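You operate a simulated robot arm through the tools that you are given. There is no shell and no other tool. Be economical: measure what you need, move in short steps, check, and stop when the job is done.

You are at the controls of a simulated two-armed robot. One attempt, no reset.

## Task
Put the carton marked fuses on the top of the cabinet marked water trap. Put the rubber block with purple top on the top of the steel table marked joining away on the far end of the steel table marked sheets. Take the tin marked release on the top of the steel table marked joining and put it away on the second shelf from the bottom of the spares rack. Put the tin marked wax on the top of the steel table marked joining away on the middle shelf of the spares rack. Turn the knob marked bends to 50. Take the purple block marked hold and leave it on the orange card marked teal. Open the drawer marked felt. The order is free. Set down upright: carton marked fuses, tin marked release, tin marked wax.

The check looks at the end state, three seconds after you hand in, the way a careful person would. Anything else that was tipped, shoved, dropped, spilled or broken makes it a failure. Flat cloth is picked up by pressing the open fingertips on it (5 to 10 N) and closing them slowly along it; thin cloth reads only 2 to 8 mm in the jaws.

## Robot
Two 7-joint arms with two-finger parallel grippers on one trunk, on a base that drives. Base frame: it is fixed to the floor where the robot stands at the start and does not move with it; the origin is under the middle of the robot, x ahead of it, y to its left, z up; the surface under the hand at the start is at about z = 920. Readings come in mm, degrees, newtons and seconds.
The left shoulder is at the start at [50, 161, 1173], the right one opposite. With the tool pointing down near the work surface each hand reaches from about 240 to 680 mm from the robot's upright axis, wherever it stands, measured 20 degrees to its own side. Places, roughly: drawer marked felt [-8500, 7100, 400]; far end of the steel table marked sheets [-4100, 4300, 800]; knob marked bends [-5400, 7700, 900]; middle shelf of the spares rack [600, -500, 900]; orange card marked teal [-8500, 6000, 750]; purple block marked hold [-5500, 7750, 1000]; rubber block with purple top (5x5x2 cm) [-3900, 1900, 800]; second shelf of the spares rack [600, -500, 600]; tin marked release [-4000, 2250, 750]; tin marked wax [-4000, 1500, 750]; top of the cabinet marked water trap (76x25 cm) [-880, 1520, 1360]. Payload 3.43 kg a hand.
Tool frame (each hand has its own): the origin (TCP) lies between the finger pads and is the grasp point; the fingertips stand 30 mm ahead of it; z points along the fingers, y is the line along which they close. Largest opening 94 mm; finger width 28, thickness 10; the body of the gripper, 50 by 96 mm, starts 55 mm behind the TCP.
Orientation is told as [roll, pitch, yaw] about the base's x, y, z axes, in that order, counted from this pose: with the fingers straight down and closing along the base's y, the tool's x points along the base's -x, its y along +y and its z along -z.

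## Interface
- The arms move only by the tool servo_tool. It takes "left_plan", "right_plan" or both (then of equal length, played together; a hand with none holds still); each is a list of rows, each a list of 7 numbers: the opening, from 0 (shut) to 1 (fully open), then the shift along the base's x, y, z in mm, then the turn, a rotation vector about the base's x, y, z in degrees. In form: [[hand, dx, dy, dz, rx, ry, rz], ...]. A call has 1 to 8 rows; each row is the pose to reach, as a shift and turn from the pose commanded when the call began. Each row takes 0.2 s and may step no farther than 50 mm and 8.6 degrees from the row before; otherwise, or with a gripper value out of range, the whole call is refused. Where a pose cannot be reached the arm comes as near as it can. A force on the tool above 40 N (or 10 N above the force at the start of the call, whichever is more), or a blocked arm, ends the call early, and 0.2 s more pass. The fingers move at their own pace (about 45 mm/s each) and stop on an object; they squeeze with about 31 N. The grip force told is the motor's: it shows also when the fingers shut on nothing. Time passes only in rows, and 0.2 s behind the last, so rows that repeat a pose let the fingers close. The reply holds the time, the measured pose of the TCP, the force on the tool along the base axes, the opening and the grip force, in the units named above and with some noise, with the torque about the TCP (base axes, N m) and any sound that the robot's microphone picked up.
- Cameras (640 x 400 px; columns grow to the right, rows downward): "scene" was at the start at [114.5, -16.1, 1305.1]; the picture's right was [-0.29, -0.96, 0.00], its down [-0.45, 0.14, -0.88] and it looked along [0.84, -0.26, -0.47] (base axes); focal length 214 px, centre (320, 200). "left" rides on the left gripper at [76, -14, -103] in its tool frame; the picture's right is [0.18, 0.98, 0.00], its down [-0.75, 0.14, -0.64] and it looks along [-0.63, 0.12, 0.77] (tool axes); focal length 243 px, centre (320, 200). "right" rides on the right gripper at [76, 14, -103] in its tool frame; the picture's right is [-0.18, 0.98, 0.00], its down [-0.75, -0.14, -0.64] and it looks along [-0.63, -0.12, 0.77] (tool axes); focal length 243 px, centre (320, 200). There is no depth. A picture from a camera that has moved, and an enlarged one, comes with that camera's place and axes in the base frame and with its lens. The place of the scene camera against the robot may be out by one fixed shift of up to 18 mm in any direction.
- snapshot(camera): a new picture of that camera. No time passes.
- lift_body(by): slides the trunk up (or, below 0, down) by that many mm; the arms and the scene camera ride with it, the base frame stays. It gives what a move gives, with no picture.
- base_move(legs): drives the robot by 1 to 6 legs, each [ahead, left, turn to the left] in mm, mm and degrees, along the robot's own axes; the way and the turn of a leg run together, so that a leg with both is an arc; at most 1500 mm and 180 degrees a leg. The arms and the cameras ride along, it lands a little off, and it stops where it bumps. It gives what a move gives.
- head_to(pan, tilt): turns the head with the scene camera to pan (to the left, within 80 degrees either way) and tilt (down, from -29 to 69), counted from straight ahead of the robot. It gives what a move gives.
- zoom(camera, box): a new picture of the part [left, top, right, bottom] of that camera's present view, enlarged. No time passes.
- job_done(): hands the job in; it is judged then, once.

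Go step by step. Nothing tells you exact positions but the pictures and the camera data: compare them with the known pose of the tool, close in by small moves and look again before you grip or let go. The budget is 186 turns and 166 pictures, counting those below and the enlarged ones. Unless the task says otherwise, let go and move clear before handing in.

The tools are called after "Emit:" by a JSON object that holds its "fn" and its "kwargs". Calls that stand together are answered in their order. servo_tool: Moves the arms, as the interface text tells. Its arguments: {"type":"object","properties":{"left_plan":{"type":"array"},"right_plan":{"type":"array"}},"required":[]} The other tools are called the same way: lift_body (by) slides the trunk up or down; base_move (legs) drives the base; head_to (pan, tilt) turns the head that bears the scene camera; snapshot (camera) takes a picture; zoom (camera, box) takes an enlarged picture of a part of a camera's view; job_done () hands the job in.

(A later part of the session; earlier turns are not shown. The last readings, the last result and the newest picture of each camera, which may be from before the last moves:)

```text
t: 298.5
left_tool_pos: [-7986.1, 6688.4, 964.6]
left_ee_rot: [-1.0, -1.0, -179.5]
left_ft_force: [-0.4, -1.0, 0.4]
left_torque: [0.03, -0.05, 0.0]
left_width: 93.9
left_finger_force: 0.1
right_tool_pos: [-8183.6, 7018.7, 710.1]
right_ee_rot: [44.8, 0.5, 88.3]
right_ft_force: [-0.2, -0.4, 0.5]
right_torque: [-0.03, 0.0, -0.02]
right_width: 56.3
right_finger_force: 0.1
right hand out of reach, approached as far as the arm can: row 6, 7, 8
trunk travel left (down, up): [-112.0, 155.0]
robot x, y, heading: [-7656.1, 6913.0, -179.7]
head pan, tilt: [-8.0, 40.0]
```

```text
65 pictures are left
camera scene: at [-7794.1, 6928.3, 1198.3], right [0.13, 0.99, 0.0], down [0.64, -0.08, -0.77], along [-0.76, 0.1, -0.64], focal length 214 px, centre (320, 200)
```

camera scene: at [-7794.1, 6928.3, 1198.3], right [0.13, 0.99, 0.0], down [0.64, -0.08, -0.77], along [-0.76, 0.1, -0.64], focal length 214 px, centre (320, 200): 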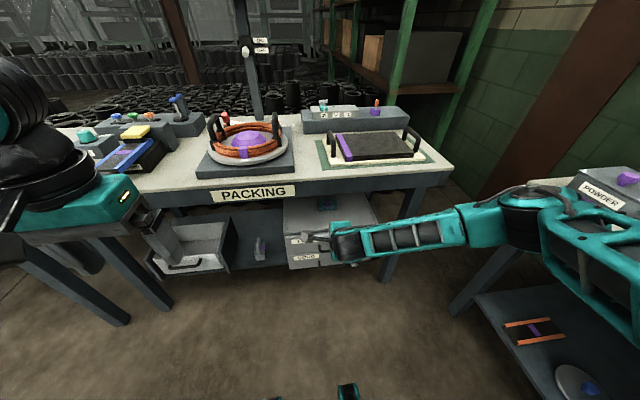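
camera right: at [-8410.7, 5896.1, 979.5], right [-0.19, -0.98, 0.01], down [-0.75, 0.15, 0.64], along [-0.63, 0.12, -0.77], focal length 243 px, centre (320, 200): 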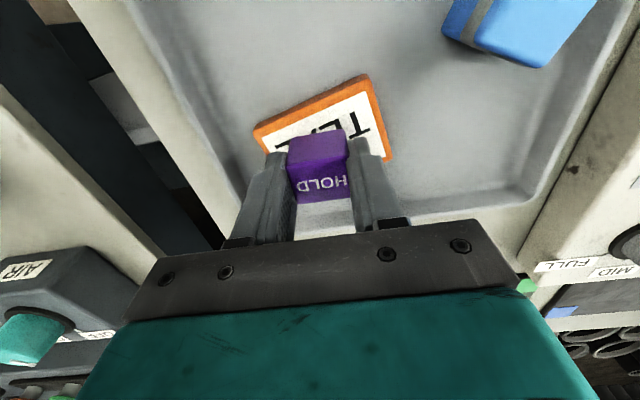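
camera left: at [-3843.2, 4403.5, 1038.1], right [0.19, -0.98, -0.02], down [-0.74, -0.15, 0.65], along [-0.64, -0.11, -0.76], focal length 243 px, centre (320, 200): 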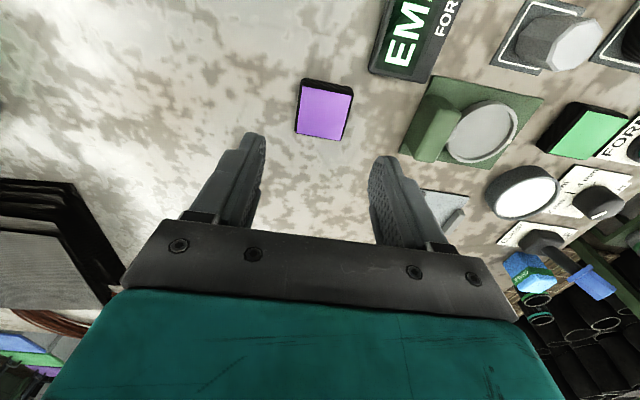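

Emit:
{"fn": "lift_body", "kwargs": {"by": -112}}

Emit:
{"fn": "servo_tool", "kwargs": {"right_plan": [[0.6, 0, 20, -40, 0, 0, 0], [0.6, 0, 45, -80, 0, 0, 0], [0.6, 0, 45, -120, 0, 0, 0], [0.6, 0, 45, -160, 0, 0, 0]]}}

Emit:
{"fn": "snapshot", "kwargs": {"camera": "right"}}

```text
t: 299.9
left_tool_pos: [-7984.4, 6690.7, 856.3]
left_ee_rot: [-0.8, -1.2, -179.6]
left_ft_force: [0.7, 1.0, 1.0]
left_torque: [0.01, 0.01, 0.02]
left_width: 93.9
left_finger_force: 0.1
right_tool_pos: [-8180.2, 7020.5, 599.1]
right_ee_rot: [44.7, 0.7, 88.3]
right_ft_force: [0.1, 0.1, -0.1]
right_torque: [0.01, 0.0, -0.02]
right_width: 56.5
right_finger_force: 0.1
trunk travel left (down, up): [0.0, 267.0]
robot x, y, heading: [-7655.9, 6912.5, -179.5]
head pan, tilt: [-8.0, 40.0]
```

```text
t: 300.9
left_tool_pos: [-7983.6, 6690.4, 855.0]
left_ee_rot: [-0.7, -1.1, -179.5]
left_ft_force: [0.0, 0.3, -0.1]
left_torque: [0.0, 0.02, -0.06]
left_width: 93.9
left_finger_force: 0.0
right_tool_pos: [-8153.6, 7021.4, 505.3]
right_ee_rot: [44.3, 0.4, 88.0]
right_ft_force: [0.5, -0.4, -0.3]
right_torque: [0.03, 0.04, 0.03]
right_width: 56.6
right_finger_force: 0.1
right hand out of reach, approached as far as the arm can: row 2, 3, 4
trunk travel left (down, up): [0.0, 267.0]
robot x, y, heading: [-7654.2, 6911.0, -179.8]
head pan, tilt: [-8.0, 40.0]
```

```text
64 pictures are left
camera right: at [-8095.2, 6944.2, 590.5], right [-0.69, 0.21, 0.69], down [0.58, 0.74, 0.35], along [-0.43, 0.64, -0.63], focal length 243 px, centre (320, 200)
```

right: 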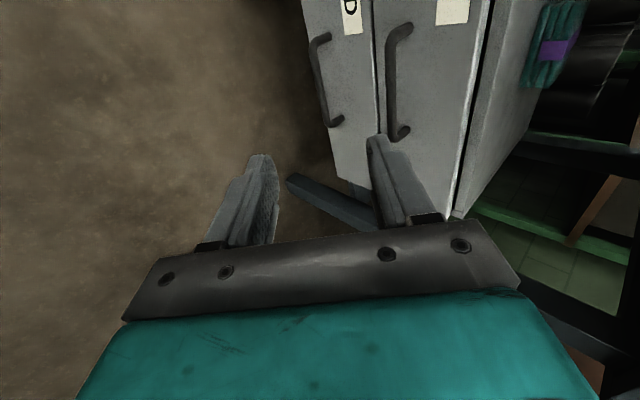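

Emit:
{"fn": "servo_tool", "kwargs": {"right_plan": [[0.6, -35, 5, 0, 0, 0, 0], [0.6, -70, 10, -15, 0, 0, 0], [0.6, -100, 15, -35, 0, 0, 0], [0.6, -110, 20, -55, 0, 0, 0], [0.6, -110, 25, -75, 0, 0, 0]]}}

Emit:
{"fn": "snapshot", "kwargs": {"camera": "right"}}

Emit:
{"fn": "snapshot", "kwargs": {"camera": "scene"}}

```text
t: 302.1
left_tool_pos: [-7984.9, 6691.2, 854.7]
left_ee_rot: [-0.9, -1.0, -179.7]
left_ft_force: [0.7, -0.1, 0.2]
left_torque: [0.0, 0.0, -0.02]
left_width: 93.9
left_finger_force: 0.0
right_tool_pos: [-8261.0, 7048.2, 427.7]
right_ee_rot: [44.7, 0.8, 88.3]
right_ft_force: [0.1, -0.3, -0.5]
right_torque: [-0.02, -0.01, 0.04]
right_width: 56.5
right_finger_force: 0.1
trunk travel left (down, up): [0.0, 267.0]
robot x, y, heading: [-7659.1, 6905.3, -179.6]
head pan, tilt: [-8.0, 40.0]
```

```text
63 pictures are left
camera right: at [-8200.9, 6971.5, 513.6], right [-0.69, 0.21, 0.69], down [0.57, 0.74, 0.35], along [-0.44, 0.64, -0.64], focal length 243 px, centre (320, 200)
```

right: 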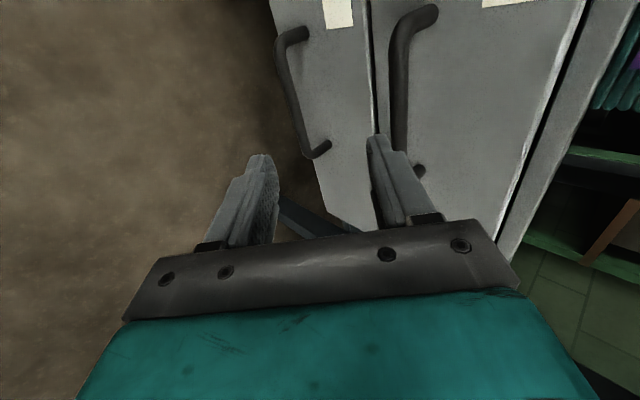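

```text
62 pictures are left
camera scene: at [-7792.8, 6931.4, 1086.9], right [0.13, 0.99, 0.0], down [0.64, -0.09, -0.77], along [-0.76, 0.1, -0.64], focal length 214 px, centre (320, 200)
```

scene: 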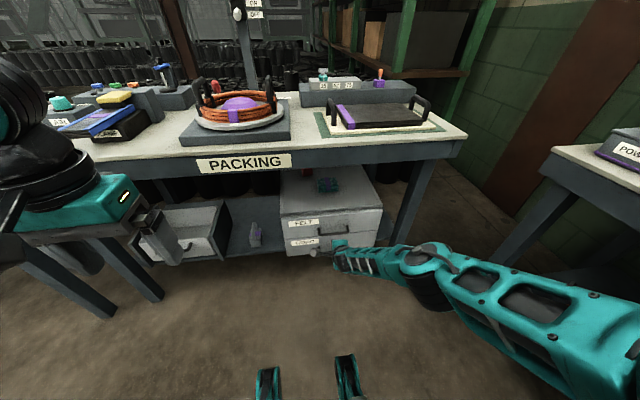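

Reachable. I refine the handle position with a zoom from this lower viewpoint.

Emit:
{"fn": "zoom", "kwargs": {"camera": "scene", "box": [260, 190, 400, 270]}}

```text
4.57 times, centred on (330, 230) of scene
camera zoom: at [-7792.8, 6931.4, 1086.9], right [0.13, 0.99, 0.0], down [0.64, -0.09, -0.77], along [-0.76, 0.1, -0.64], focal length 980 px, centre (274, 63)
```

zoom: 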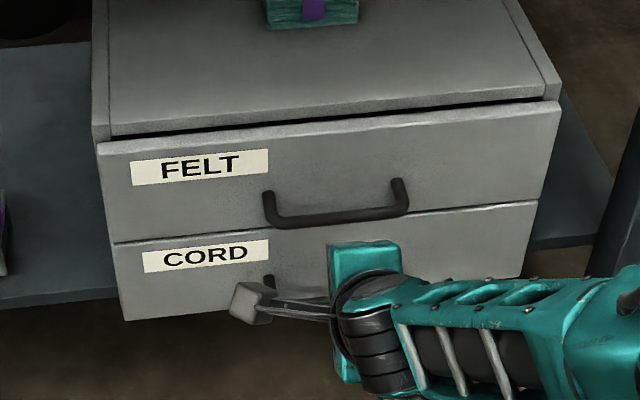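

Emit:
{"fn": "servo_tool", "kwargs": {"right_plan": [[0.6, -20, 3, 20, 0, 0, 0], [0.6, -41, 6, 41, 0, 0, 0], [0.6, -41, 6, 41, 0, 0, 0]]}}

Emit:
{"fn": "snapshot", "kwargs": {"camera": "right"}}

```text
t: 302.9
left_tool_pos: [-7984.0, 6690.9, 855.0]
left_ee_rot: [-0.7, -1.1, -179.6]
left_ft_force: [-0.5, 0.5, -0.2]
left_torque: [-0.01, 0.02, 0.02]
left_width: 93.9
left_finger_force: 0.1
right_tool_pos: [-8301.3, 7054.0, 468.7]
right_ee_rot: [44.7, 0.8, 88.2]
right_ft_force: [0.4, 0.9, 0.1]
right_torque: [-0.05, -0.02, 0.0]
right_width: 56.4
right_finger_force: 0.0
trunk travel left (down, up): [0.0, 267.0]
robot x, y, heading: [-7654.3, 6912.2, -179.8]
head pan, tilt: [-8.0, 40.0]
```

```text
60 pictures are left
camera right: at [-8241.7, 6977.4, 554.3], right [-0.69, 0.21, 0.69], down [0.57, 0.74, 0.35], along [-0.44, 0.64, -0.64], focal length 243 px, centre (320, 200)
```

right: 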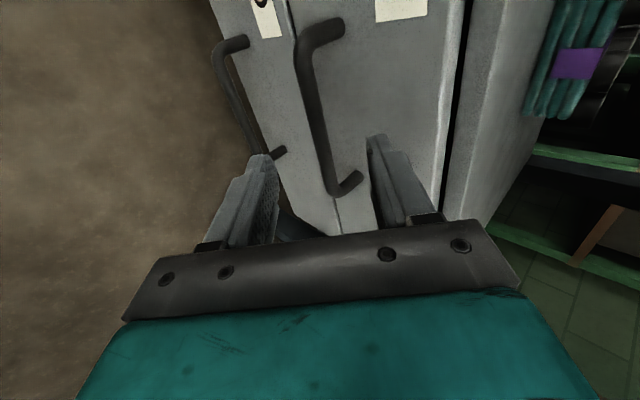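

Bar centre ≈ (−8352, 7051, 421), well aligned with the finger mid-plane. I narrow the fingers and advance along the tool axis.

Emit:
{"fn": "servo_tool", "kwargs": {"right_plan": [[0.33, 0, 0, 0, 0, 0, 0], [0.33, -9, -2, -9, 0, 0, 0], [0.33, -18, -3, -18, 0, 0, 0], [0.33, -18, -3, -18, 0, 0, 0]]}}

Emit:
{"fn": "snapshot", "kwargs": {"camera": "right"}}

```text
t: 303.9
left_tool_pos: [-7984.1, 6690.6, 854.6]
left_ee_rot: [-0.8, -1.0, -179.6]
left_ft_force: [0.1, 0.6, -0.6]
left_torque: [0.0, -0.02, 0.0]
left_width: 94.0
left_finger_force: 0.1
right_tool_pos: [-8302.8, 7056.3, 466.8]
right_ee_rot: [44.8, 0.8, 88.4]
right_ft_force: [-0.1, -0.3, -0.6]
right_torque: [-0.03, 0.02, -0.01]
right_width: 30.9
right_finger_force: 0.1
right hand out of reach, approached as far as the arm can: row 2, 3, 4
trunk travel left (down, up): [0.0, 267.0]
robot x, y, heading: [-7654.7, 6910.0, -179.6]
head pan, tilt: [-8.0, 40.0]
```

```text
59 pictures are left
camera right: at [-8243.8, 6980.2, 551.2], right [-0.69, 0.21, 0.69], down [0.57, 0.74, 0.35], along [-0.44, 0.64, -0.64], focal length 243 px, centre (320, 200)
```

right: 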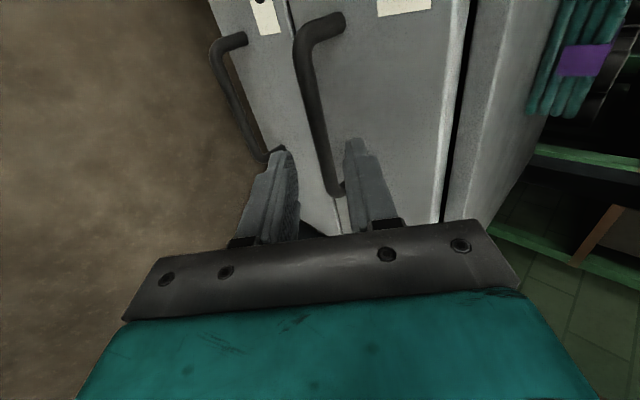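

At the edge of reach; I retract the hand 80 mm, drive the base 80 mm closer, then advance again.

Emit:
{"fn": "servo_tool", "kwargs": {"right_plan": [[0.33, 40, 0, 0, 0, 0, 0], [0.33, 80, -3, 2, 0, 0, 0], [0.33, 80, -3, 2, 0, 0, 0]]}}

Emit:
{"fn": "base_move", "kwargs": {"legs": [[80, 0, 0]]}}

Emit:
{"fn": "snapshot", "kwargs": {"camera": "right"}}

```text
t: 304.8
left_tool_pos: [-7984.8, 6691.1, 854.7]
left_ee_rot: [-0.9, -1.1, -179.6]
left_ft_force: [-0.2, -1.2, 0.1]
left_torque: [0.01, 0.0, 0.04]
left_width: 94.1
left_finger_force: 0.1
right_tool_pos: [-8223.0, 7051.6, 467.9]
right_ee_rot: [44.4, 0.6, 88.1]
right_ft_force: [-0.3, -0.3, 0.4]
right_torque: [0.02, -0.04, -0.02]
right_width: 30.9
right_finger_force: 0.1
trunk travel left (down, up): [0.0, 267.0]
robot x, y, heading: [-7657.0, 6907.7, -179.9]
head pan, tilt: [-8.0, 40.0]
```

```text
t: 305.8
left_tool_pos: [-8063.9, 6691.6, 854.5]
left_ee_rot: [-0.7, -1.0, -179.6]
left_ft_force: [0.7, 0.3, 0.0]
left_torque: [0.0, 0.04, -0.01]
left_width: 93.6
left_finger_force: 0.0
right_tool_pos: [-8302.6, 7051.7, 467.8]
right_ee_rot: [44.4, 0.6, 88.2]
right_ft_force: [0.0, -0.1, 0.6]
right_torque: [0.02, -0.01, 0.0]
right_width: 31.1
right_finger_force: 0.0
trunk travel left (down, up): [0.0, 267.0]
robot x, y, heading: [-7735.4, 6914.5, -179.9]
head pan, tilt: [-8.0, 40.0]
```

```text
58 pictures are left
camera right: at [-8243.0, 6974.6, 553.6], right [-0.7, 0.21, 0.69], down [0.57, 0.74, 0.35], along [-0.43, 0.64, -0.64], focal length 243 px, centre (320, 200)
```

right: 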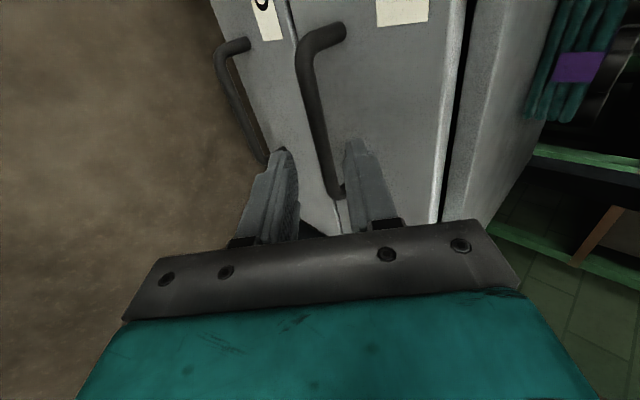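

Emit:
{"fn": "servo_tool", "kwargs": {"right_plan": [[0.33, -9, 0, -9, 0, 0, 0], [0.33, -18, 0, -18, 0, 0, 0], [0.33, -18, 0, -18, 0, 0, 0]]}}

Emit:
{"fn": "snapshot", "kwargs": {"camera": "right"}}

```text
t: 306.6
left_tool_pos: [-8063.1, 6692.3, 854.6]
left_ee_rot: [-0.8, -1.1, -179.5]
left_ft_force: [0.4, -0.6, -0.5]
left_torque: [0.02, -0.04, -0.02]
left_width: 94.2
left_finger_force: 0.0
right_tool_pos: [-8320.4, 7052.0, 450.2]
right_ee_rot: [44.4, 0.6, 88.2]
right_ft_force: [-0.2, -0.1, 0.1]
right_torque: [0.02, -0.02, -0.01]
right_width: 31.2
right_finger_force: 0.1
trunk travel left (down, up): [0.0, 267.0]
robot x, y, heading: [-7738.4, 6905.9, -179.6]
head pan, tilt: [-8.0, 40.0]
```

```text
57 pictures are left
camera right: at [-8261.0, 6974.4, 535.6], right [-0.69, 0.21, 0.69], down [0.57, 0.74, 0.35], along [-0.43, 0.64, -0.64], focal length 243 px, centre (320, 200)
```

right: 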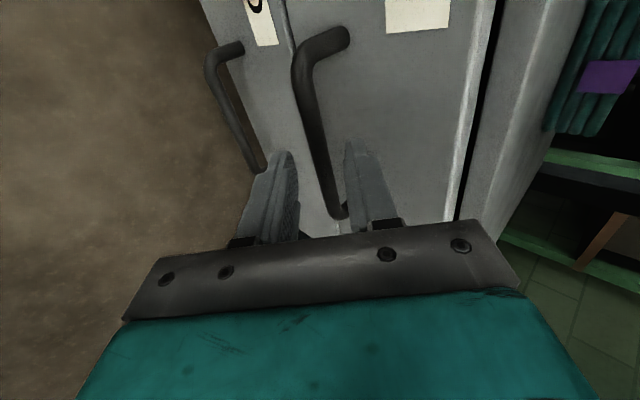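

Emit:
{"fn": "servo_tool", "kwargs": {"right_plan": [[0.33, -8, 0, -8, 0, 0, 0], [0.33, -15, 0, -15, 0, 0, 0], [0.33, -15, 0, -15, 0, 0, 0]]}}

Emit:
{"fn": "snapshot", "kwargs": {"camera": "right"}}

```text
t: 307.4
left_tool_pos: [-8063.0, 6690.8, 854.9]
left_ee_rot: [-0.8, -1.1, -179.7]
left_ft_force: [1.0, 0.9, 0.3]
left_torque: [-0.02, 0.03, -0.02]
left_width: 93.9
left_finger_force: 0.2
right_tool_pos: [-8335.3, 7050.8, 434.6]
right_ee_rot: [44.5, 0.6, 88.1]
right_ft_force: [-0.1, 0.1, -0.1]
right_torque: [-0.01, -0.04, 0.02]
right_width: 31.0
right_finger_force: 0.0
trunk travel left (down, up): [0.0, 267.0]
robot x, y, heading: [-7739.4, 6910.3, -179.8]
head pan, tilt: [-8.0, 40.0]
```

```text
56 pictures are left
camera right: at [-8275.7, 6974.1, 520.1], right [-0.7, 0.21, 0.69], down [0.57, 0.74, 0.35], along [-0.43, 0.64, -0.64], focal length 243 px, centre (320, 200)
```

right: 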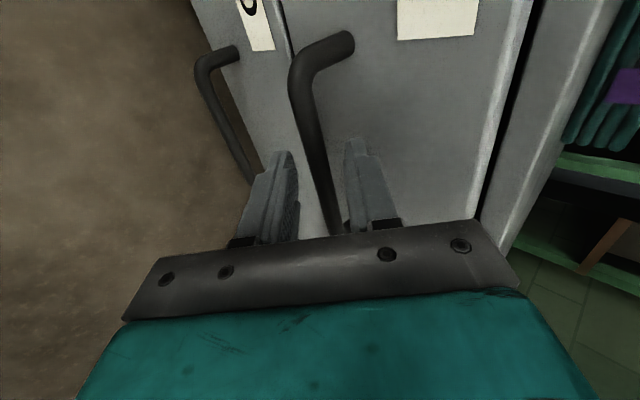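

Emit:
{"fn": "servo_tool", "kwargs": {"right_plan": [[0, 0, 0, 0, 0, 0, 0], [0, 0, 0, 0, 0, 0, 0], [0, 0, 0, 0, 0, 0, 0], [0, 0, 0, 0, 0, 0, 0]]}}

```text
t: 308.4
left_tool_pos: [-8064.7, 6690.5, 855.0]
left_ee_rot: [-0.8, -1.0, -179.6]
left_ft_force: [0.0, 0.0, -0.1]
left_torque: [-0.02, -0.01, -0.01]
left_width: 93.9
left_finger_force: 0.1
right_tool_pos: [-8334.8, 7050.5, 435.4]
right_ee_rot: [44.4, 0.4, 88.4]
right_ft_force: [-0.5, 0.2, 0.8]
right_torque: [1.01, 0.04, 0.94]
right_width: 12.6
right_finger_force: 45.4
trunk travel left (down, up): [0.0, 267.0]
robot x, y, heading: [-7730.6, 6909.6, -179.6]
head pan, tilt: [-8.0, 40.0]
```

Bar gripped (12.6 mm). Pull the drawer open by driving back 200 mm.

Emit:
{"fn": "base_move", "kwargs": {"legs": [[-200, 0, 0]]}}

Emit:
{"fn": "snapshot", "kwargs": {"camera": "scene"}}

```text
t: 310.0
left_tool_pos: [-7861.8, 6693.0, 856.1]
left_ee_rot: [-1.0, -1.0, -179.8]
left_ft_force: [-0.9, 0.2, -0.2]
left_torque: [-0.04, 0.01, -0.01]
left_width: 93.8
left_finger_force: 0.2
right_tool_pos: [-8130.9, 7050.7, 436.3]
right_ee_rot: [44.3, 0.8, 88.2]
right_ft_force: [-1.8, -12.5, 1.4]
right_torque: [0.78, 0.05, 1.02]
right_width: 12.4
right_finger_force: 44.7
trunk travel left (down, up): [0.0, 267.0]
robot x, y, heading: [-7535.2, 6909.2, -179.9]
head pan, tilt: [-8.0, 40.0]
```

```text
55 pictures are left
camera scene: at [-7669.4, 6931.7, 1086.8], right [0.14, 0.99, 0.0], down [0.64, -0.09, -0.77], along [-0.76, 0.11, -0.64], focal length 214 px, centre (320, 200)
```

scene: 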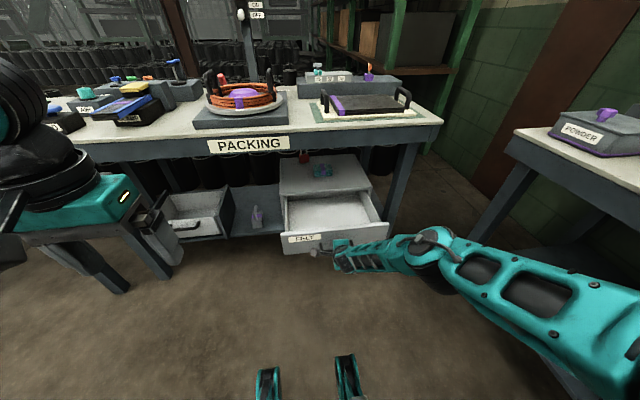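

Emit:
{"fn": "base_move", "kwargs": {"legs": [[-60, 0, 0]]}}

Emit:
{"fn": "zoom", "kwargs": {"camera": "scene", "box": [250, 140, 410, 280]}}

```text
t: 311.1
left_tool_pos: [-7804.8, 6692.8, 854.7]
left_ee_rot: [-0.8, -0.9, -179.8]
left_ft_force: [-0.4, 0.8, -0.8]
left_torque: [-0.01, 0.04, -0.01]
left_width: 93.7
left_finger_force: 0.0
right_tool_pos: [-8080.2, 7052.6, 439.7]
right_ee_rot: [45.1, 0.2, 88.8]
right_ft_force: [-3.7, 0.7, -3.2]
right_torque: [0.98, 0.03, 1.04]
right_width: 12.0
right_finger_force: 44.8
trunk travel left (down, up): [0.0, 267.0]
robot x, y, heading: [-7478.8, 6907.8, -180.0]
head pan, tilt: [-8.0, 40.0]
stopped in leg 1: the force on the tool passed its limit at 124 N (the readings are from after the stop); the commanded pose is now the measured one
```

```text
2.86 times, centred on (330, 210) of scene
camera zoom: at [-7613.2, 6932.0, 1086.9], right [0.14, 0.99, 0.0], down [0.64, -0.09, -0.77], along [-0.76, 0.1, -0.64], focal length 613 px, centre (291, 171)
```

zoom: 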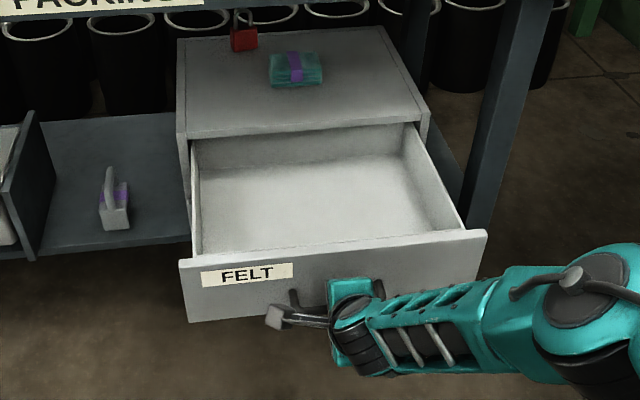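

Drawer fully open against its stop. Release the handle and withdraw along the tool axis.

Emit:
{"fn": "servo_tool", "kwargs": {"right_plan": [[0.33, 0, 0, 0, 0, 0, 0], [0.33, 0, 0, 0, 0, 0, 0], [0.33, 12, 0, 12, 0, 0, 0], [0.33, 30, 0, 30, 0, 0, 0], [0.33, 55, 0, 55, 0, 0, 0], [0.33, 60, 0, 90, 0, 0, 0], [0.33, 60, 0, 130, 0, 0, 0], [0.33, 60, 0, 170, 0, 0, 0]]}}

Emit:
{"fn": "zoom", "kwargs": {"camera": "scene", "box": [230, 140, 430, 300]}}

```text
t: 312.9
left_tool_pos: [-7804.3, 6693.7, 855.2]
left_ee_rot: [-0.8, -1.2, -179.8]
left_ft_force: [-0.4, 0.8, -0.3]
left_torque: [0.01, 0.0, -0.01]
left_width: 93.8
left_finger_force: 0.0
right_tool_pos: [-8019.5, 7055.6, 610.6]
right_ee_rot: [45.1, 0.4, 88.3]
right_ft_force: [-0.5, 0.6, -0.1]
right_torque: [0.04, 0.0, -0.01]
right_width: 31.2
right_finger_force: 0.0
right hand out of reach, approached as far as the arm can: row 5
trunk travel left (down, up): [0.0, 267.0]
robot x, y, heading: [-7476.1, 6908.0, -179.8]
head pan, tilt: [-8.0, 40.0]
```

```text
2.50 times, centred on (330, 220) of scene
camera zoom: at [-7612.8, 6932.1, 1086.8], right [0.14, 0.99, 0.0], down [0.64, -0.09, -0.77], along [-0.76, 0.1, -0.64], focal length 536 px, centre (295, 150)
```

zoom: 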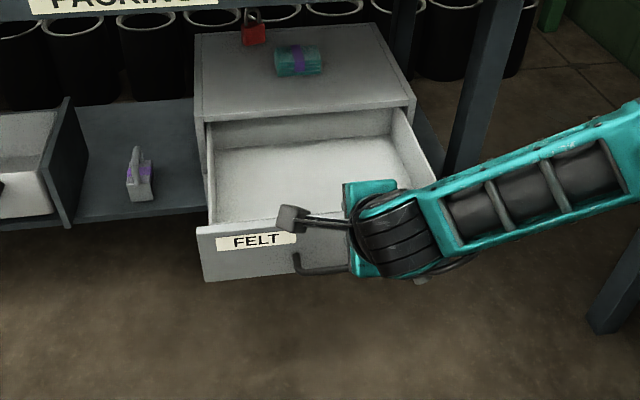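

Drawer open. Now back off, restore the right hand orientation, raise the trunk and head back to the joining table for the tins.

Emit:
{"fn": "base_move", "kwargs": {"legs": [[-350, 0, 0]]}}

Emit:
{"fn": "lift_body", "kwargs": {"by": 150}}

Emit:
{"fn": "servo_tool", "kwargs": {"right_plan": [[0.6, 0, 0, 30, 0, -7.5, 0], [0.8, 0, 0, 60, 0, -15, 0], [1, 0, 0, 90, 0, -22.5, 0], [1, 0, 0, 120, 0, -30, 0], [1, 0, 0, 150, 0, -37.5, 0], [1, 0, 0, 170, 0, -45, 0]]}}

Emit:
{"fn": "servo_tool", "kwargs": {"right_plan": [[1, 20, 0, 10, 0, 0, 8.5], [1, 40, 0, 20, 0, 0, 17], [1, 60, 0, 30, 0, 0, 25.5], [1, 80, 0, 40, 0, 0, 34], [1, 100, 0, 40, 0, 0, 42.5], [1, 120, 0, 40, 0, 0, 51], [1, 140, 0, 40, 0, 0, 59.5], [1, 160, 0, 40, 0, 0, 68]]}}

Emit:
{"fn": "servo_tool", "kwargs": {"right_plan": [[1, 0, 0, 0, 0, 0, 8], [1, 0, 0, 0, 0, 0, 16], [1, 0, 0, 0, 0, 0, 22], [1, 0, 0, 0, 0, 0, 22]]}}

```text
t: 315.1
left_tool_pos: [-7461.4, 6691.9, 854.9]
left_ee_rot: [-0.8, -1.1, -179.5]
left_ft_force: [0.5, 0.8, -0.2]
left_torque: [0.02, -0.02, -0.01]
left_width: 93.8
left_finger_force: 0.0
right_tool_pos: [-7679.0, 7053.1, 610.6]
right_ee_rot: [45.1, 0.5, 88.9]
right_ft_force: [0.0, 0.2, 0.3]
right_torque: [-0.01, 0.03, -0.03]
right_width: 31.2
right_finger_force: 0.0
trunk travel left (down, up): [0.0, 267.0]
robot x, y, heading: [-7135.1, 6911.5, -179.3]
head pan, tilt: [-8.0, 40.0]
```

```text
t: 316.9
left_tool_pos: [-7461.4, 6692.4, 1005.1]
left_ee_rot: [-0.7, -1.0, -179.5]
left_ft_force: [0.0, -1.1, 0.0]
left_torque: [-0.01, 0.02, 0.0]
left_width: 94.1
left_finger_force: 0.0
right_tool_pos: [-7679.3, 7052.7, 759.6]
right_ee_rot: [45.1, 0.5, 88.8]
right_ft_force: [-0.2, 0.5, 0.7]
right_torque: [0.0, 0.02, 0.02]
right_width: 31.3
right_finger_force: 0.0
trunk travel left (down, up): [-150.0, 117.0]
robot x, y, heading: [-7135.2, 6913.1, -179.5]
head pan, tilt: [-8.0, 40.0]
```

```text
t: 318.3
left_tool_pos: [-7462.0, 6692.4, 1004.8]
left_ee_rot: [-0.8, -1.2, -179.5]
left_ft_force: [0.2, -0.3, 0.1]
left_torque: [-0.01, -0.01, 0.01]
left_width: 93.9
left_finger_force: 0.1
right_tool_pos: [-7679.5, 7051.5, 930.0]
right_ee_rot: [-0.1, -0.5, 88.8]
right_ft_force: [-0.1, 0.0, 0.4]
right_torque: [0.01, 0.01, 0.0]
right_width: 93.8
right_finger_force: 0.2
trunk travel left (down, up): [-150.0, 117.0]
robot x, y, heading: [-7134.3, 6913.2, -179.4]
head pan, tilt: [-8.0, 40.0]
```

```text
t: 320.1
left_tool_pos: [-7462.4, 6692.1, 1004.7]
left_ee_rot: [-0.9, -1.1, -179.5]
left_ft_force: [-0.4, -0.1, 0.8]
left_torque: [-0.01, 0.01, 0.0]
left_width: 93.8
left_finger_force: 0.1
right_tool_pos: [-7517.0, 7053.1, 969.6]
right_ee_rot: [0.2, -0.6, 157.0]
right_ft_force: [-0.1, -0.4, -0.5]
right_torque: [-0.03, -0.03, -0.02]
right_width: 93.8
right_finger_force: 0.2
trunk travel left (down, up): [-150.0, 117.0]
robot x, y, heading: [-7137.9, 6910.8, -179.5]
head pan, tilt: [-8.0, 40.0]
```

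```text
t: 321.1
left_tool_pos: [-7462.7, 6690.7, 1005.0]
left_ee_rot: [-0.8, -1.1, -179.6]
left_ft_force: [-0.1, 0.2, -1.0]
left_torque: [0.01, 0.02, -0.02]
left_width: 93.8
left_finger_force: 0.1
right_tool_pos: [-7518.0, 7052.5, 969.7]
right_ee_rot: [0.1, -0.6, 178.9]
right_ft_force: [-0.4, 0.3, 0.7]
right_torque: [0.0, -0.01, -0.01]
right_width: 94.2
right_finger_force: 0.0
trunk travel left (down, up): [-150.0, 117.0]
robot x, y, heading: [-7131.9, 6908.9, -179.7]
head pan, tilt: [-8.0, 40.0]
```

Emit:
{"fn": "base_move", "kwargs": {"legs": [[0, 0, 180], [1400, -220, 0], [1450, 0, 0], [1350, 0, 0], [0, 0, -90]]}}

```text
t: 352.3
left_tool_pos: [-2748.7, 6255.2, 1005.1]
left_ee_rot: [-0.8, -1.1, -91.4]
left_ft_force: [0.2, -0.1, 0.7]
left_torque: [-0.01, 0.01, 0.01]
left_width: 93.9
left_finger_force: 0.1
right_tool_pos: [-3111.2, 6209.6, 970.1]
right_ee_rot: [0.1, -0.6, -93.1]
right_ft_force: [0.3, -0.2, 1.0]
right_torque: [-0.01, -0.03, 0.03]
right_width: 93.8
right_finger_force: 0.1
trunk travel left (down, up): [-150.0, 117.0]
robot x, y, heading: [-2956.3, 6593.0, -91.7]
head pan, tilt: [-8.0, 40.0]
```

Emit:
{"fn": "base_move", "kwargs": {"legs": [[0, 0, 1.7], [1500, 0, 0], [1500, 0, 0], [1520, 0, 0], [0, 0, -90]]}}

Emit:
{"fn": "head_to", "kwargs": {"pan": -10, "tilt": 25}}

Emit:
{"fn": "snapshot", "kwargs": {"camera": "scene"}}

```text
refused: 1520 is not a number from -1500 to 1500
```

```text
t: 353.1
left_tool_pos: [-2749.7, 6254.3, 1005.3]
left_ee_rot: [-0.8, -1.1, -91.4]
left_ft_force: [0.1, 0.5, 0.3]
left_torque: [0.03, 0.03, 0.03]
left_width: 94.3
left_finger_force: 0.1
right_tool_pos: [-3110.5, 6210.4, 969.9]
right_ee_rot: [0.1, -0.5, -93.1]
right_ft_force: [-0.4, 0.6, -0.7]
right_torque: [0.01, 0.02, 0.0]
right_width: 93.7
right_finger_force: 0.1
trunk travel left (down, up): [-150.0, 117.0]
robot x, y, heading: [-2955.6, 6590.9, -91.2]
head pan, tilt: [-10.0, 25.0]
```

```text
52 pictures are left
camera scene: at [-2988.7, 6469.9, 1260.1], right [-0.98, 0.2, 0.0], down [0.08, 0.41, -0.91], along [-0.18, -0.89, -0.42], focal length 214 px, centre (320, 200)
```

scene: 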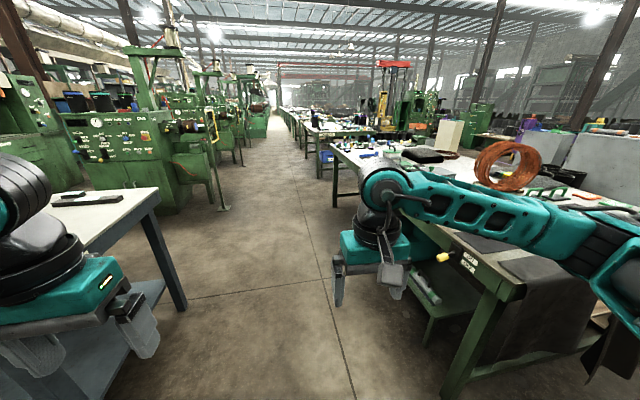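

Emit:
{"fn": "base_move", "kwargs": {"legs": [[0, -50, 1.3], [1500, 0, 0], [1500, 0, 0], [1500, 0, 0], [0, 0, -90]]}}

Emit:
{"fn": "head_to", "kwargs": {"pan": -10, "tilt": 30}}

Emit:
{"fn": "snapshot", "kwargs": {"camera": "scene"}}

```text
t: 379.0
left_tool_pos: [-3248.4, 1876.6, 1005.0]
left_ee_rot: [-0.7, -1.1, -177.0]
left_ft_force: [0.1, 0.4, -0.5]
left_torque: [0.01, 0.01, 0.02]
left_width: 94.0
left_finger_force: 0.0
right_tool_pos: [-3320.1, 2235.1, 970.4]
right_ee_rot: [0.1, -0.5, -178.6]
right_ft_force: [0.2, 0.3, 0.4]
right_torque: [-0.01, 0.03, 0.02]
right_width: 94.1
right_finger_force: 0.0
trunk travel left (down, up): [-150.0, 117.0]
robot x, y, heading: [-2931.2, 2109.3, -176.9]
head pan, tilt: [-10.0, 25.0]
```

```text
t: 379.7
left_tool_pos: [-3248.0, 1876.6, 1005.4]
left_ee_rot: [-0.7, -1.2, -177.1]
left_ft_force: [0.5, -0.1, 0.0]
left_torque: [0.0, -0.02, 0.0]
left_width: 93.7
left_finger_force: 0.1
right_tool_pos: [-3321.1, 2237.1, 970.3]
right_ee_rot: [0.1, -0.5, -178.7]
right_ft_force: [0.0, -0.5, 1.0]
right_torque: [0.0, -0.03, -0.01]
right_width: 94.0
right_finger_force: 0.1
trunk travel left (down, up): [-150.0, 117.0]
robot x, y, heading: [-2932.3, 2109.4, -177.1]
head pan, tilt: [-10.0, 30.0]
```

```text
51 pictures are left
camera scene: at [-3072.5, 2130.4, 1252.2], right [0.12, 0.99, 0.0], down [0.5, -0.06, -0.87], along [-0.86, 0.11, -0.5], focal length 214 px, centre (320, 200)
```

scene: 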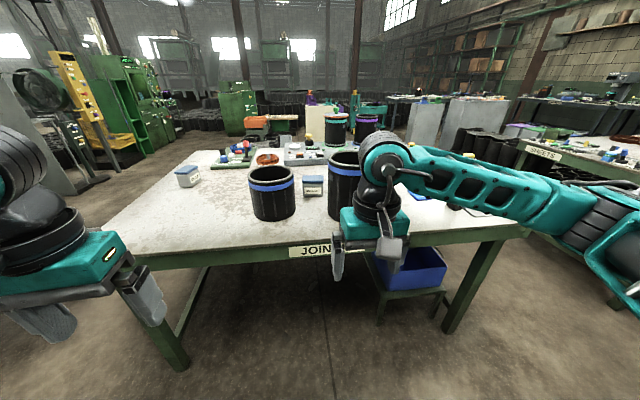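

Emit:
{"fn": "zoom", "kwargs": {"camera": "scene", "box": [150, 140, 390, 260]}}

```text
2.67 times, centred on (270, 200) of scene
camera zoom: at [-3072.5, 2130.4, 1252.2], right [0.12, 0.99, 0.0], down [0.5, -0.06, -0.87], along [-0.86, 0.11, -0.5], focal length 572 px, centre (453, 200)
```

zoom: 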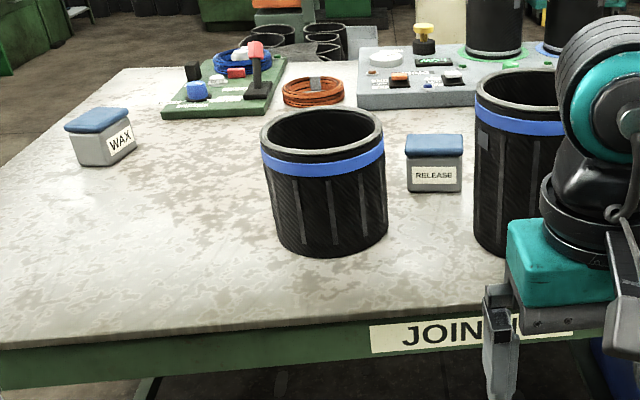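

Release tin: front ≈ x −3908, y 2166–2251, depth ~70, behind the two rolls (tops ≈ 940). I grip it across its depth (yaw −90) with the right hand.

Emit:
{"fn": "servo_tool", "kwargs": {"right_plan": [[1, 0, 0, 5, 0, 0, -8.5], [1, 0, 0, 10, 0, 0, -17], [1, 0, 0, 15, 0, 0, -25.5], [1, 0, 0, 20, 0, 0, -34], [1, 0, 0, 20, 0, 0, -42.5], [1, 0, 0, 20, 0, 0, -51], [1, 0, 0, 20, 0, 0, -59.5], [1, 0, 0, 20, 0, 0, -68]]}}

Emit:
{"fn": "servo_tool", "kwargs": {"right_plan": [[1, 0, 0, 0, 0, 0, -8], [1, 0, 0, 0, 0, 0, -16], [1, 0, 0, 0, 0, 0, -20.5]]}}

Emit:
{"fn": "base_move", "kwargs": {"legs": [[0, 66, -3], [365, 0, 0]]}}

Emit:
{"fn": "servo_tool", "kwargs": {"right_plan": [[1, -45, 0, 0, 0, 0, 0], [1, -90, 0, 0, 0, 0, 0], [1, -135, 0, 0, 0, 0, 0], [1, -180, 0, 0, 0, 0, 0], [1, -210, 0, 0, 0, 0, 0]]}}

Emit:
{"fn": "snapshot", "kwargs": {"camera": "right"}}

```text
t: 381.5
left_tool_pos: [-3247.1, 1877.6, 1004.8]
left_ee_rot: [-0.8, -1.1, -176.9]
left_ft_force: [0.6, 0.9, -0.2]
left_torque: [0.0, -0.03, 0.0]
left_width: 93.8
left_finger_force: 0.0
right_tool_pos: [-3319.0, 2235.6, 990.5]
right_ee_rot: [0.1, -0.5, 113.1]
right_ft_force: [0.5, -0.6, 0.8]
right_torque: [-0.01, 0.01, 0.0]
right_width: 94.0
right_finger_force: 0.0
trunk travel left (down, up): [-150.0, 117.0]
robot x, y, heading: [-2932.2, 2110.2, -177.0]
head pan, tilt: [-10.0, 30.0]
```

```text
t: 382.3
left_tool_pos: [-3248.2, 1876.9, 1004.5]
left_ee_rot: [-0.8, -1.1, -177.1]
left_ft_force: [0.1, 0.4, 0.2]
left_torque: [0.0, -0.02, 0.06]
left_width: 94.1
left_finger_force: 0.0
right_tool_pos: [-3318.6, 2234.8, 990.5]
right_ee_rot: [0.0, -0.5, 92.7]
right_ft_force: [0.4, 0.4, 0.1]
right_torque: [0.02, -0.03, 0.02]
right_width: 93.9
right_finger_force: 0.1
trunk travel left (down, up): [-150.0, 117.0]
robot x, y, heading: [-2930.7, 2115.6, -177.3]
head pan, tilt: [-10.0, 30.0]
```

```text
t: 385.5
left_tool_pos: [-3631.5, 1830.5, 1004.8]
left_ee_rot: [-0.8, -1.1, 179.6]
left_ft_force: [-0.5, -0.6, 0.2]
left_torque: [0.0, -0.02, -0.01]
left_width: 94.4
left_finger_force: 0.1
right_tool_pos: [-3683.9, 2190.8, 990.3]
right_ee_rot: [0.1, -0.5, 89.6]
right_ft_force: [0.7, 0.0, 0.5]
right_torque: [0.02, -0.01, 0.03]
right_width: 94.0
right_finger_force: 0.1
trunk travel left (down, up): [-150.0, 117.0]
robot x, y, heading: [-3301.1, 2043.5, 179.8]
head pan, tilt: [-10.0, 30.0]
```

```text
t: 386.7
left_tool_pos: [-3633.4, 1830.7, 1005.5]
left_ee_rot: [-0.8, -1.1, 179.8]
left_ft_force: [0.1, 0.7, -0.1]
left_torque: [-0.02, -0.03, 0.02]
left_width: 94.1
left_finger_force: 0.0
right_tool_pos: [-3895.0, 2194.1, 988.9]
right_ee_rot: [0.1, -0.6, 89.7]
right_ft_force: [-0.3, 0.2, 0.4]
right_torque: [0.0, 0.02, 0.0]
right_width: 93.9
right_finger_force: 0.0
trunk travel left (down, up): [-150.0, 117.0]
robot x, y, heading: [-3301.0, 2046.1, 179.8]
head pan, tilt: [-10.0, 30.0]
```

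```text
49 pictures are left
camera right: at [-3909.9, 2116.6, 1092.2], right [-0.98, 0.19, 0.0], down [0.15, 0.75, 0.65], along [0.12, 0.64, -0.76], focal length 243 px, centre (320, 200)
```

right: 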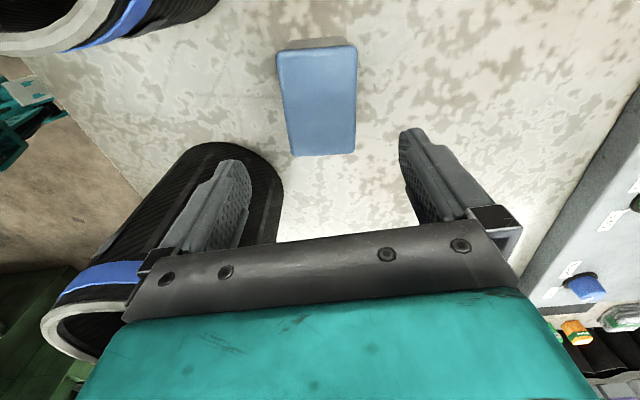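

Tin is 71 × 92 mm, directly below. Lower in steps.

Emit:
{"fn": "servo_tool", "kwargs": {"right_plan": [[1, 0, -3, -35, 0, 0, 0], [1, 0, -3, -70, 0, 0, 0], [1, 0, -3, -90, 0, 0, 0], [1, 0, -3, -90, 0, 0, 0]]}}

Emit:
{"fn": "snapshot", "kwargs": {"camera": "right"}}

```text
t: 387.7
left_tool_pos: [-3631.2, 1831.7, 1005.3]
left_ee_rot: [-0.8, -1.1, 179.7]
left_ft_force: [0.4, 0.7, -0.5]
left_torque: [-0.02, 0.03, -0.02]
left_width: 94.0
left_finger_force: 0.2
right_tool_pos: [-3893.5, 2189.3, 897.2]
right_ee_rot: [0.1, -0.6, 89.5]
right_ft_force: [1.0, 0.7, 0.1]
right_torque: [0.0, 0.01, -0.02]
right_width: 94.1
right_finger_force: 0.1
trunk travel left (down, up): [-150.0, 117.0]
robot x, y, heading: [-3300.0, 2046.3, 179.5]
head pan, tilt: [-10.0, 30.0]
```

```text
48 pictures are left
camera right: at [-3908.6, 2112.0, 1000.4], right [-0.98, 0.19, 0.0], down [0.15, 0.75, 0.65], along [0.12, 0.64, -0.76], focal length 243 px, centre (320, 200)
```

right: 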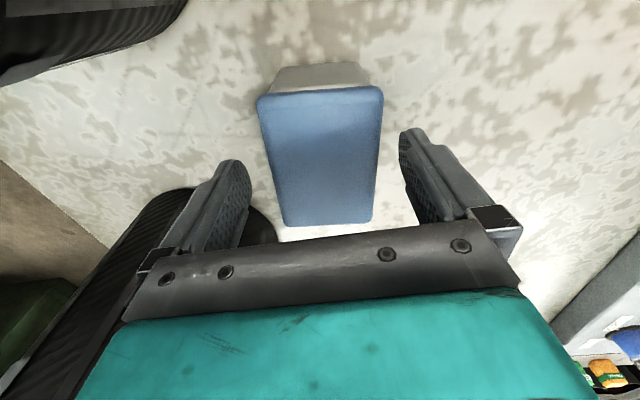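

Emit:
{"fn": "servo_tool", "kwargs": {"right_plan": [[1, -1, 2, -25, 0, 0, 0], [1, -1, 3, -45, 0, 0, 0], [1, -1, 3, -55, 0, 0, 0], [0, -1, 3, -55, 0, 0, 0], [0, -1, 3, -55, 0, 0, 0], [0, -1, 3, -55, 0, 0, 0], [0, -1, 3, -55, 0, 0, 0]]}}

Emit:
{"fn": "servo_tool", "kwargs": {"right_plan": [[0, 0, 0, 40, 0, 0, 0], [0, 0, 0, 85, 0, 0, 0], [0, 0, 0, 130, 0, 0, 0], [0, 0, 0, 160, 0, 0, 0]]}}

Emit:
{"fn": "snapshot", "kwargs": {"camera": "right"}}

```text
t: 389.3
left_tool_pos: [-3629.2, 1830.6, 1005.7]
left_ee_rot: [-0.9, -1.3, 179.7]
left_ft_force: [-0.1, 0.3, 0.0]
left_torque: [-0.02, 0.02, 0.0]
left_width: 94.1
left_finger_force: 0.1
right_tool_pos: [-3896.8, 2191.6, 854.1]
right_ee_rot: [1.0, -0.6, 89.6]
right_ft_force: [-0.4, 1.0, 0.7]
right_torque: [-0.01, -0.04, 0.0]
right_width: 69.1
right_finger_force: 30.6
trunk travel left (down, up): [-150.0, 117.0]
robot x, y, heading: [-3303.3, 2043.7, 179.7]
head pan, tilt: [-10.0, 30.0]
```

```text
t: 390.3
left_tool_pos: [-3633.2, 1831.6, 1004.3]
left_ee_rot: [-0.8, -1.1, 179.8]
left_ft_force: [-0.6, 0.5, 1.1]
left_torque: [-0.01, 0.01, 0.02]
left_width: 94.0
left_finger_force: 0.1
right_tool_pos: [-3893.5, 2194.2, 1005.9]
right_ee_rot: [0.1, -0.5, 89.6]
right_ft_force: [-0.1, -0.6, -3.4]
right_torque: [-0.01, 0.0, 0.02]
right_width: 69.3
right_finger_force: 31.1
trunk travel left (down, up): [-150.0, 117.0]
robot x, y, heading: [-3302.0, 2046.7, 179.8]
head pan, tilt: [-10.0, 30.0]
```

```text
47 pictures are left
camera right: at [-3908.0, 2116.5, 1108.8], right [-0.98, 0.19, 0.0], down [0.15, 0.75, 0.65], along [0.12, 0.64, -0.76], focal length 243 px, centre (320, 200)
```

right: 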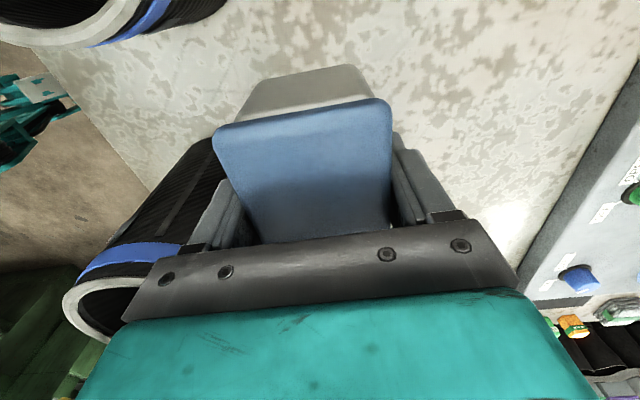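

Release tin is held. Raise the trunk, back off, retract the right hand, and go round to the table's −y side for the wax tin with the left hand.

Emit:
{"fn": "lift_body", "kwargs": {"by": 80}}

Emit:
{"fn": "base_move", "kwargs": {"legs": [[-420, 0, 0]]}}

Emit:
{"fn": "servo_tool", "kwargs": {"right_plan": [[0, 45, 0, 0, 0, 0, 0], [0, 90, 0, 0, 0, 0, 0], [0, 135, 0, 0, 0, 0, 0], [0, 180, 0, 0, 0, 0, 0], [0, 210, 0, 0, 0, 0, 0]]}}

Emit:
{"fn": "base_move", "kwargs": {"legs": [[0, 1050, 0], [1100, 0, 0], [0, 0, -90]]}}

Emit:
{"fn": "head_to", "kwargs": {"pan": 10, "tilt": 35}}

Emit:
{"fn": "snapshot", "kwargs": {"camera": "scene"}}

```text
t: 391.5
left_tool_pos: [-3632.7, 1830.9, 1084.9]
left_ee_rot: [-0.9, -0.9, 179.8]
left_ft_force: [0.0, 0.1, 0.6]
left_torque: [0.02, 0.0, -0.01]
left_width: 94.1
left_finger_force: 0.1
right_tool_pos: [-3892.9, 2194.2, 1085.5]
right_ee_rot: [0.1, -0.5, 89.6]
right_ft_force: [0.2, 0.5, -2.8]
right_torque: [0.0, 0.02, -0.01]
right_width: 69.2
right_finger_force: 30.9
trunk travel left (down, up): [-230.0, 37.0]
robot x, y, heading: [-3297.7, 2051.1, 179.6]
head pan, tilt: [-10.0, 30.0]
```

```text
t: 394.1
left_tool_pos: [-3212.8, 1829.3, 1084.1]
left_ee_rot: [-0.8, -1.2, 179.5]
left_ft_force: [-0.4, -0.1, 0.3]
left_torque: [0.03, 0.02, 0.03]
left_width: 94.0
left_finger_force: 0.1
right_tool_pos: [-3472.7, 2194.2, 1084.3]
right_ee_rot: [0.0, -0.5, 89.1]
right_ft_force: [0.2, -0.1, -2.1]
right_torque: [0.02, 0.01, 0.0]
right_width: 69.5
right_finger_force: 31.3
trunk travel left (down, up): [-230.0, 37.0]
robot x, y, heading: [-2884.2, 2043.2, 179.2]
head pan, tilt: [-10.0, 30.0]
```

```text
t: 395.3
left_tool_pos: [-3213.1, 1830.0, 1085.2]
left_ee_rot: [-0.7, -1.1, 179.4]
left_ft_force: [0.0, -0.1, -0.1]
left_torque: [-0.02, -0.01, 0.02]
left_width: 93.8
left_finger_force: 0.1
right_tool_pos: [-3263.5, 2193.2, 1085.5]
right_ee_rot: [0.1, -0.5, 89.1]
right_ft_force: [-0.4, -0.1, -3.2]
right_torque: [0.03, 0.01, 0.01]
right_width: 69.1
right_finger_force: 31.0
trunk travel left (down, up): [-230.0, 37.0]
robot x, y, heading: [-2883.1, 2040.7, 179.6]
head pan, tilt: [-10.0, 30.0]
```

```text
t: 413.6
left_tool_pos: [-4187.2, 1371.7, 1084.0]
left_ee_rot: [-0.7, -1.2, 88.6]
left_ft_force: [0.3, -0.7, 0.1]
left_torque: [0.04, 0.0, 0.0]
left_width: 93.9
left_finger_force: 0.1
right_tool_pos: [-3822.1, 1417.2, 1085.1]
right_ee_rot: [0.1, -0.4, -1.5]
right_ft_force: [-0.6, 0.0, -3.6]
right_torque: [0.02, -0.01, -0.02]
right_width: 69.2
right_finger_force: 31.1
trunk travel left (down, up): [-230.0, 37.0]
robot x, y, heading: [-3976.0, 1034.2, 88.7]
head pan, tilt: [-10.0, 30.0]
```

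```text
t: 414.4
left_tool_pos: [-4187.8, 1372.1, 1084.4]
left_ee_rot: [-0.8, -1.1, 88.8]
left_ft_force: [1.0, 0.5, -0.5]
left_torque: [0.05, 0.0, 0.01]
left_width: 93.9
left_finger_force: 0.0
right_tool_pos: [-3821.8, 1416.0, 1084.8]
right_ee_rot: [0.1, -0.5, -1.4]
right_ft_force: [0.8, -0.2, -3.8]
right_torque: [-0.04, 0.0, 0.0]
right_width: 69.2
right_finger_force: 31.0
trunk travel left (down, up): [-230.0, 37.0]
robot x, y, heading: [-3977.9, 1036.9, 88.7]
head pan, tilt: [10.0, 35.0]
```

```text
46 pictures are left
camera scene: at [-4003.7, 1174.7, 1324.4], right [0.99, 0.15, 0.0], down [0.09, -0.57, -0.82], along [-0.12, 0.81, -0.57], focal length 214 px, centre (320, 200)
```

scene: 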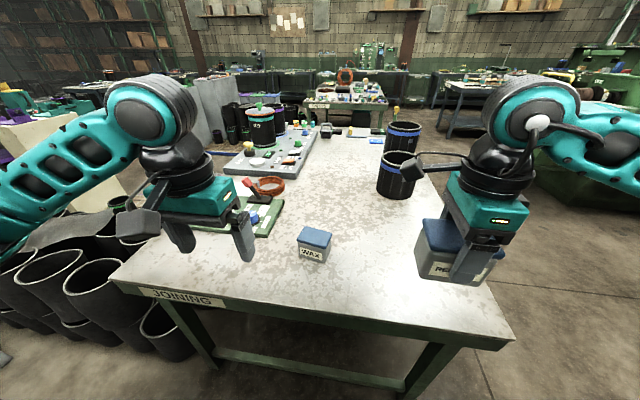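

Wax tin ahead at about (−4090, 1630). Move the left hand over it and look from the wrist.

Emit:
{"fn": "servo_tool", "kwargs": {"left_plan": [[1, 20, 45, 0, 0, 0, 0], [1, 45, 90, -30, 0, 0, 0], [1, 70, 130, -60, 0, 0, 0], [1, 97, 165, -85, 0, 0, 0], [1, 97, 200, -85, 0, 0, 0], [1, 97, 220, -85, 0, 0, 0]]}}

Emit:
{"fn": "snapshot", "kwargs": {"camera": "left"}}

```text
refused: row 2 steps farther than a row can; nothing moved
```

```text
45 pictures are left
camera left: at [-4176.1, 1292.0, 1186.0], right [-0.99, -0.16, -0.02], down [-0.13, 0.74, 0.65], along [-0.09, 0.65, -0.76], focal length 243 px, centre (320, 200)
```

left: 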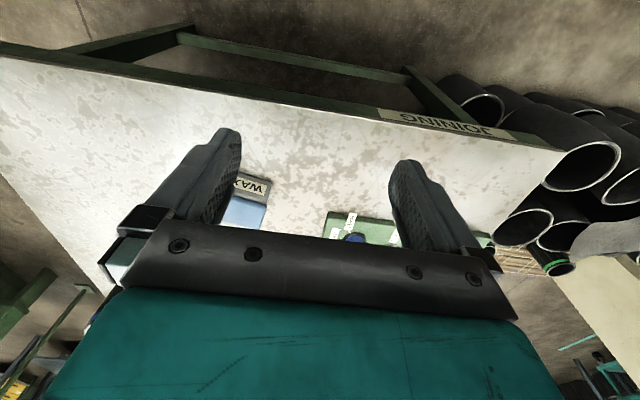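

Emit:
{"fn": "servo_tool", "kwargs": {"left_plan": [[1, 18, 35, -10, 0, 0, 0], [1, 36, 70, -25, 0, 0, 0], [1, 54, 105, -40, 0, 0, 0], [1, 72, 140, -55, 0, 0, 0], [1, 90, 170, -70, 0, 0, 0], [1, 97, 205, -85, 0, 0, 0], [1, 97, 230, -85, 0, 0, 0]]}}

Emit:
{"fn": "snapshot", "kwargs": {"camera": "left"}}

```text
t: 416.0
left_tool_pos: [-4091.7, 1601.9, 998.1]
left_ee_rot: [-0.8, -1.1, 88.7]
left_ft_force: [0.8, 0.5, -0.4]
left_torque: [0.02, -0.03, 0.02]
left_width: 94.0
left_finger_force: 0.2
right_tool_pos: [-3823.6, 1415.7, 1084.9]
right_ee_rot: [0.0, -0.4, -1.5]
right_ft_force: [-0.3, -0.1, -2.4]
right_torque: [-0.01, -0.01, 0.04]
right_width: 69.2
right_finger_force: 30.8
trunk travel left (down, up): [-230.0, 37.0]
robot x, y, heading: [-3981.4, 1035.5, 88.8]
head pan, tilt: [10.0, 35.0]
```

```text
44 pictures are left
camera left: at [-4080.2, 1523.5, 1100.1], right [-0.99, -0.16, -0.02], down [-0.13, 0.74, 0.65], along [-0.09, 0.65, -0.76], focal length 243 px, centre (320, 200)
```

left: 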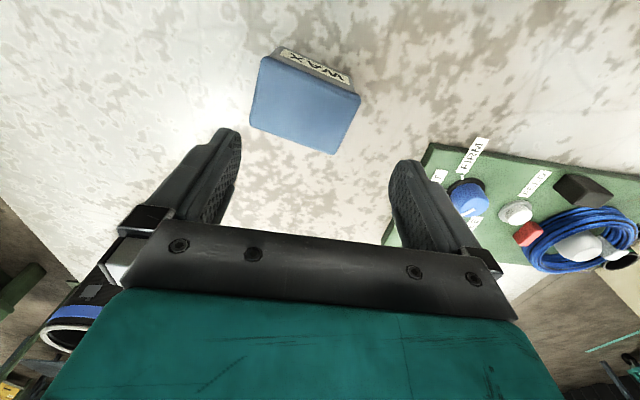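

Lid centre (−4074, 1616), long side rotated about −12°; I rotate the left hand +78° to close across the short side.

Emit:
{"fn": "servo_tool", "kwargs": {"left_plan": [[1, 3, 2, 0, 0, 0, 8.5], [1, 6, 4, 0, 0, 0, 17], [1, 9, 6, 0, 0, 0, 25.5], [1, 12, 8, 0, 0, 0, 34], [1, 15, 10, 0, 0, 0, 42.5], [1, 17, 12, 0, 0, 0, 51], [1, 17, 14, 0, 0, 0, 59.5], [1, 17, 14, 0, 0, 0, 68]]}}

Emit:
{"fn": "servo_tool", "kwargs": {"left_plan": [[1, 0, 0, -20, 0, 0, 8], [1, 0, 0, -40, 0, 0, 10], [1, 0, 0, -60, 0, 0, 10], [1, 0, 0, -60, 0, 0, 10]]}}

Emit:
{"fn": "snapshot", "kwargs": {"camera": "left"}}

```text
t: 417.8
left_tool_pos: [-4073.5, 1616.7, 999.2]
left_ee_rot: [-0.7, -1.1, 156.9]
left_ft_force: [0.9, -0.5, 0.8]
left_torque: [0.01, -0.01, -0.02]
left_width: 94.0
left_finger_force: 0.1
right_tool_pos: [-3822.9, 1417.5, 1085.5]
right_ee_rot: [0.1, -0.5, -1.4]
right_ft_force: [-0.3, 0.3, -3.6]
right_torque: [-0.03, 0.03, 0.02]
right_width: 69.2
right_finger_force: 31.1
trunk travel left (down, up): [-230.0, 37.0]
robot x, y, heading: [-3983.2, 1033.9, 88.4]
head pan, tilt: [10.0, 35.0]
```

```text
t: 418.8
left_tool_pos: [-4073.6, 1616.4, 939.7]
left_ee_rot: [-0.8, -1.1, 166.9]
left_ft_force: [0.0, 0.3, 0.8]
left_torque: [0.04, 0.0, 0.0]
left_width: 94.0
left_finger_force: 0.0
right_tool_pos: [-3823.9, 1416.1, 1085.1]
right_ee_rot: [0.0, -0.5, -1.5]
right_ft_force: [-0.9, 0.5, -2.0]
right_torque: [0.0, 0.0, -0.01]
right_width: 68.9
right_finger_force: 30.2
trunk travel left (down, up): [-230.0, 37.0]
robot x, y, heading: [-3976.2, 1039.4, 88.8]
head pan, tilt: [10.0, 35.0]
```

```text
43 pictures are left
camera left: at [-3994.5, 1609.9, 1041.4], right [-0.05, -1.0, -0.02], down [-0.76, 0.02, 0.65], along [-0.65, 0.04, -0.76], focal length 243 px, centre (320, 200)
```

left: 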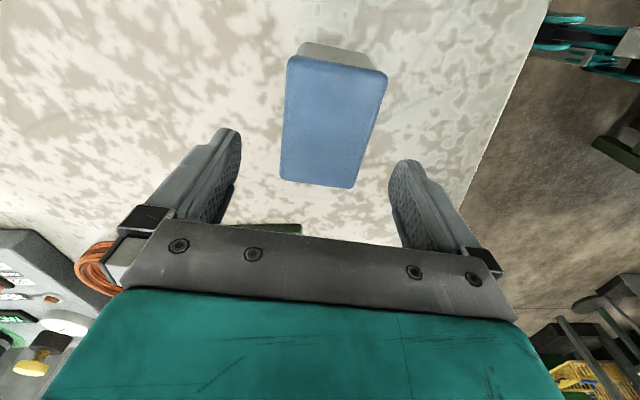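

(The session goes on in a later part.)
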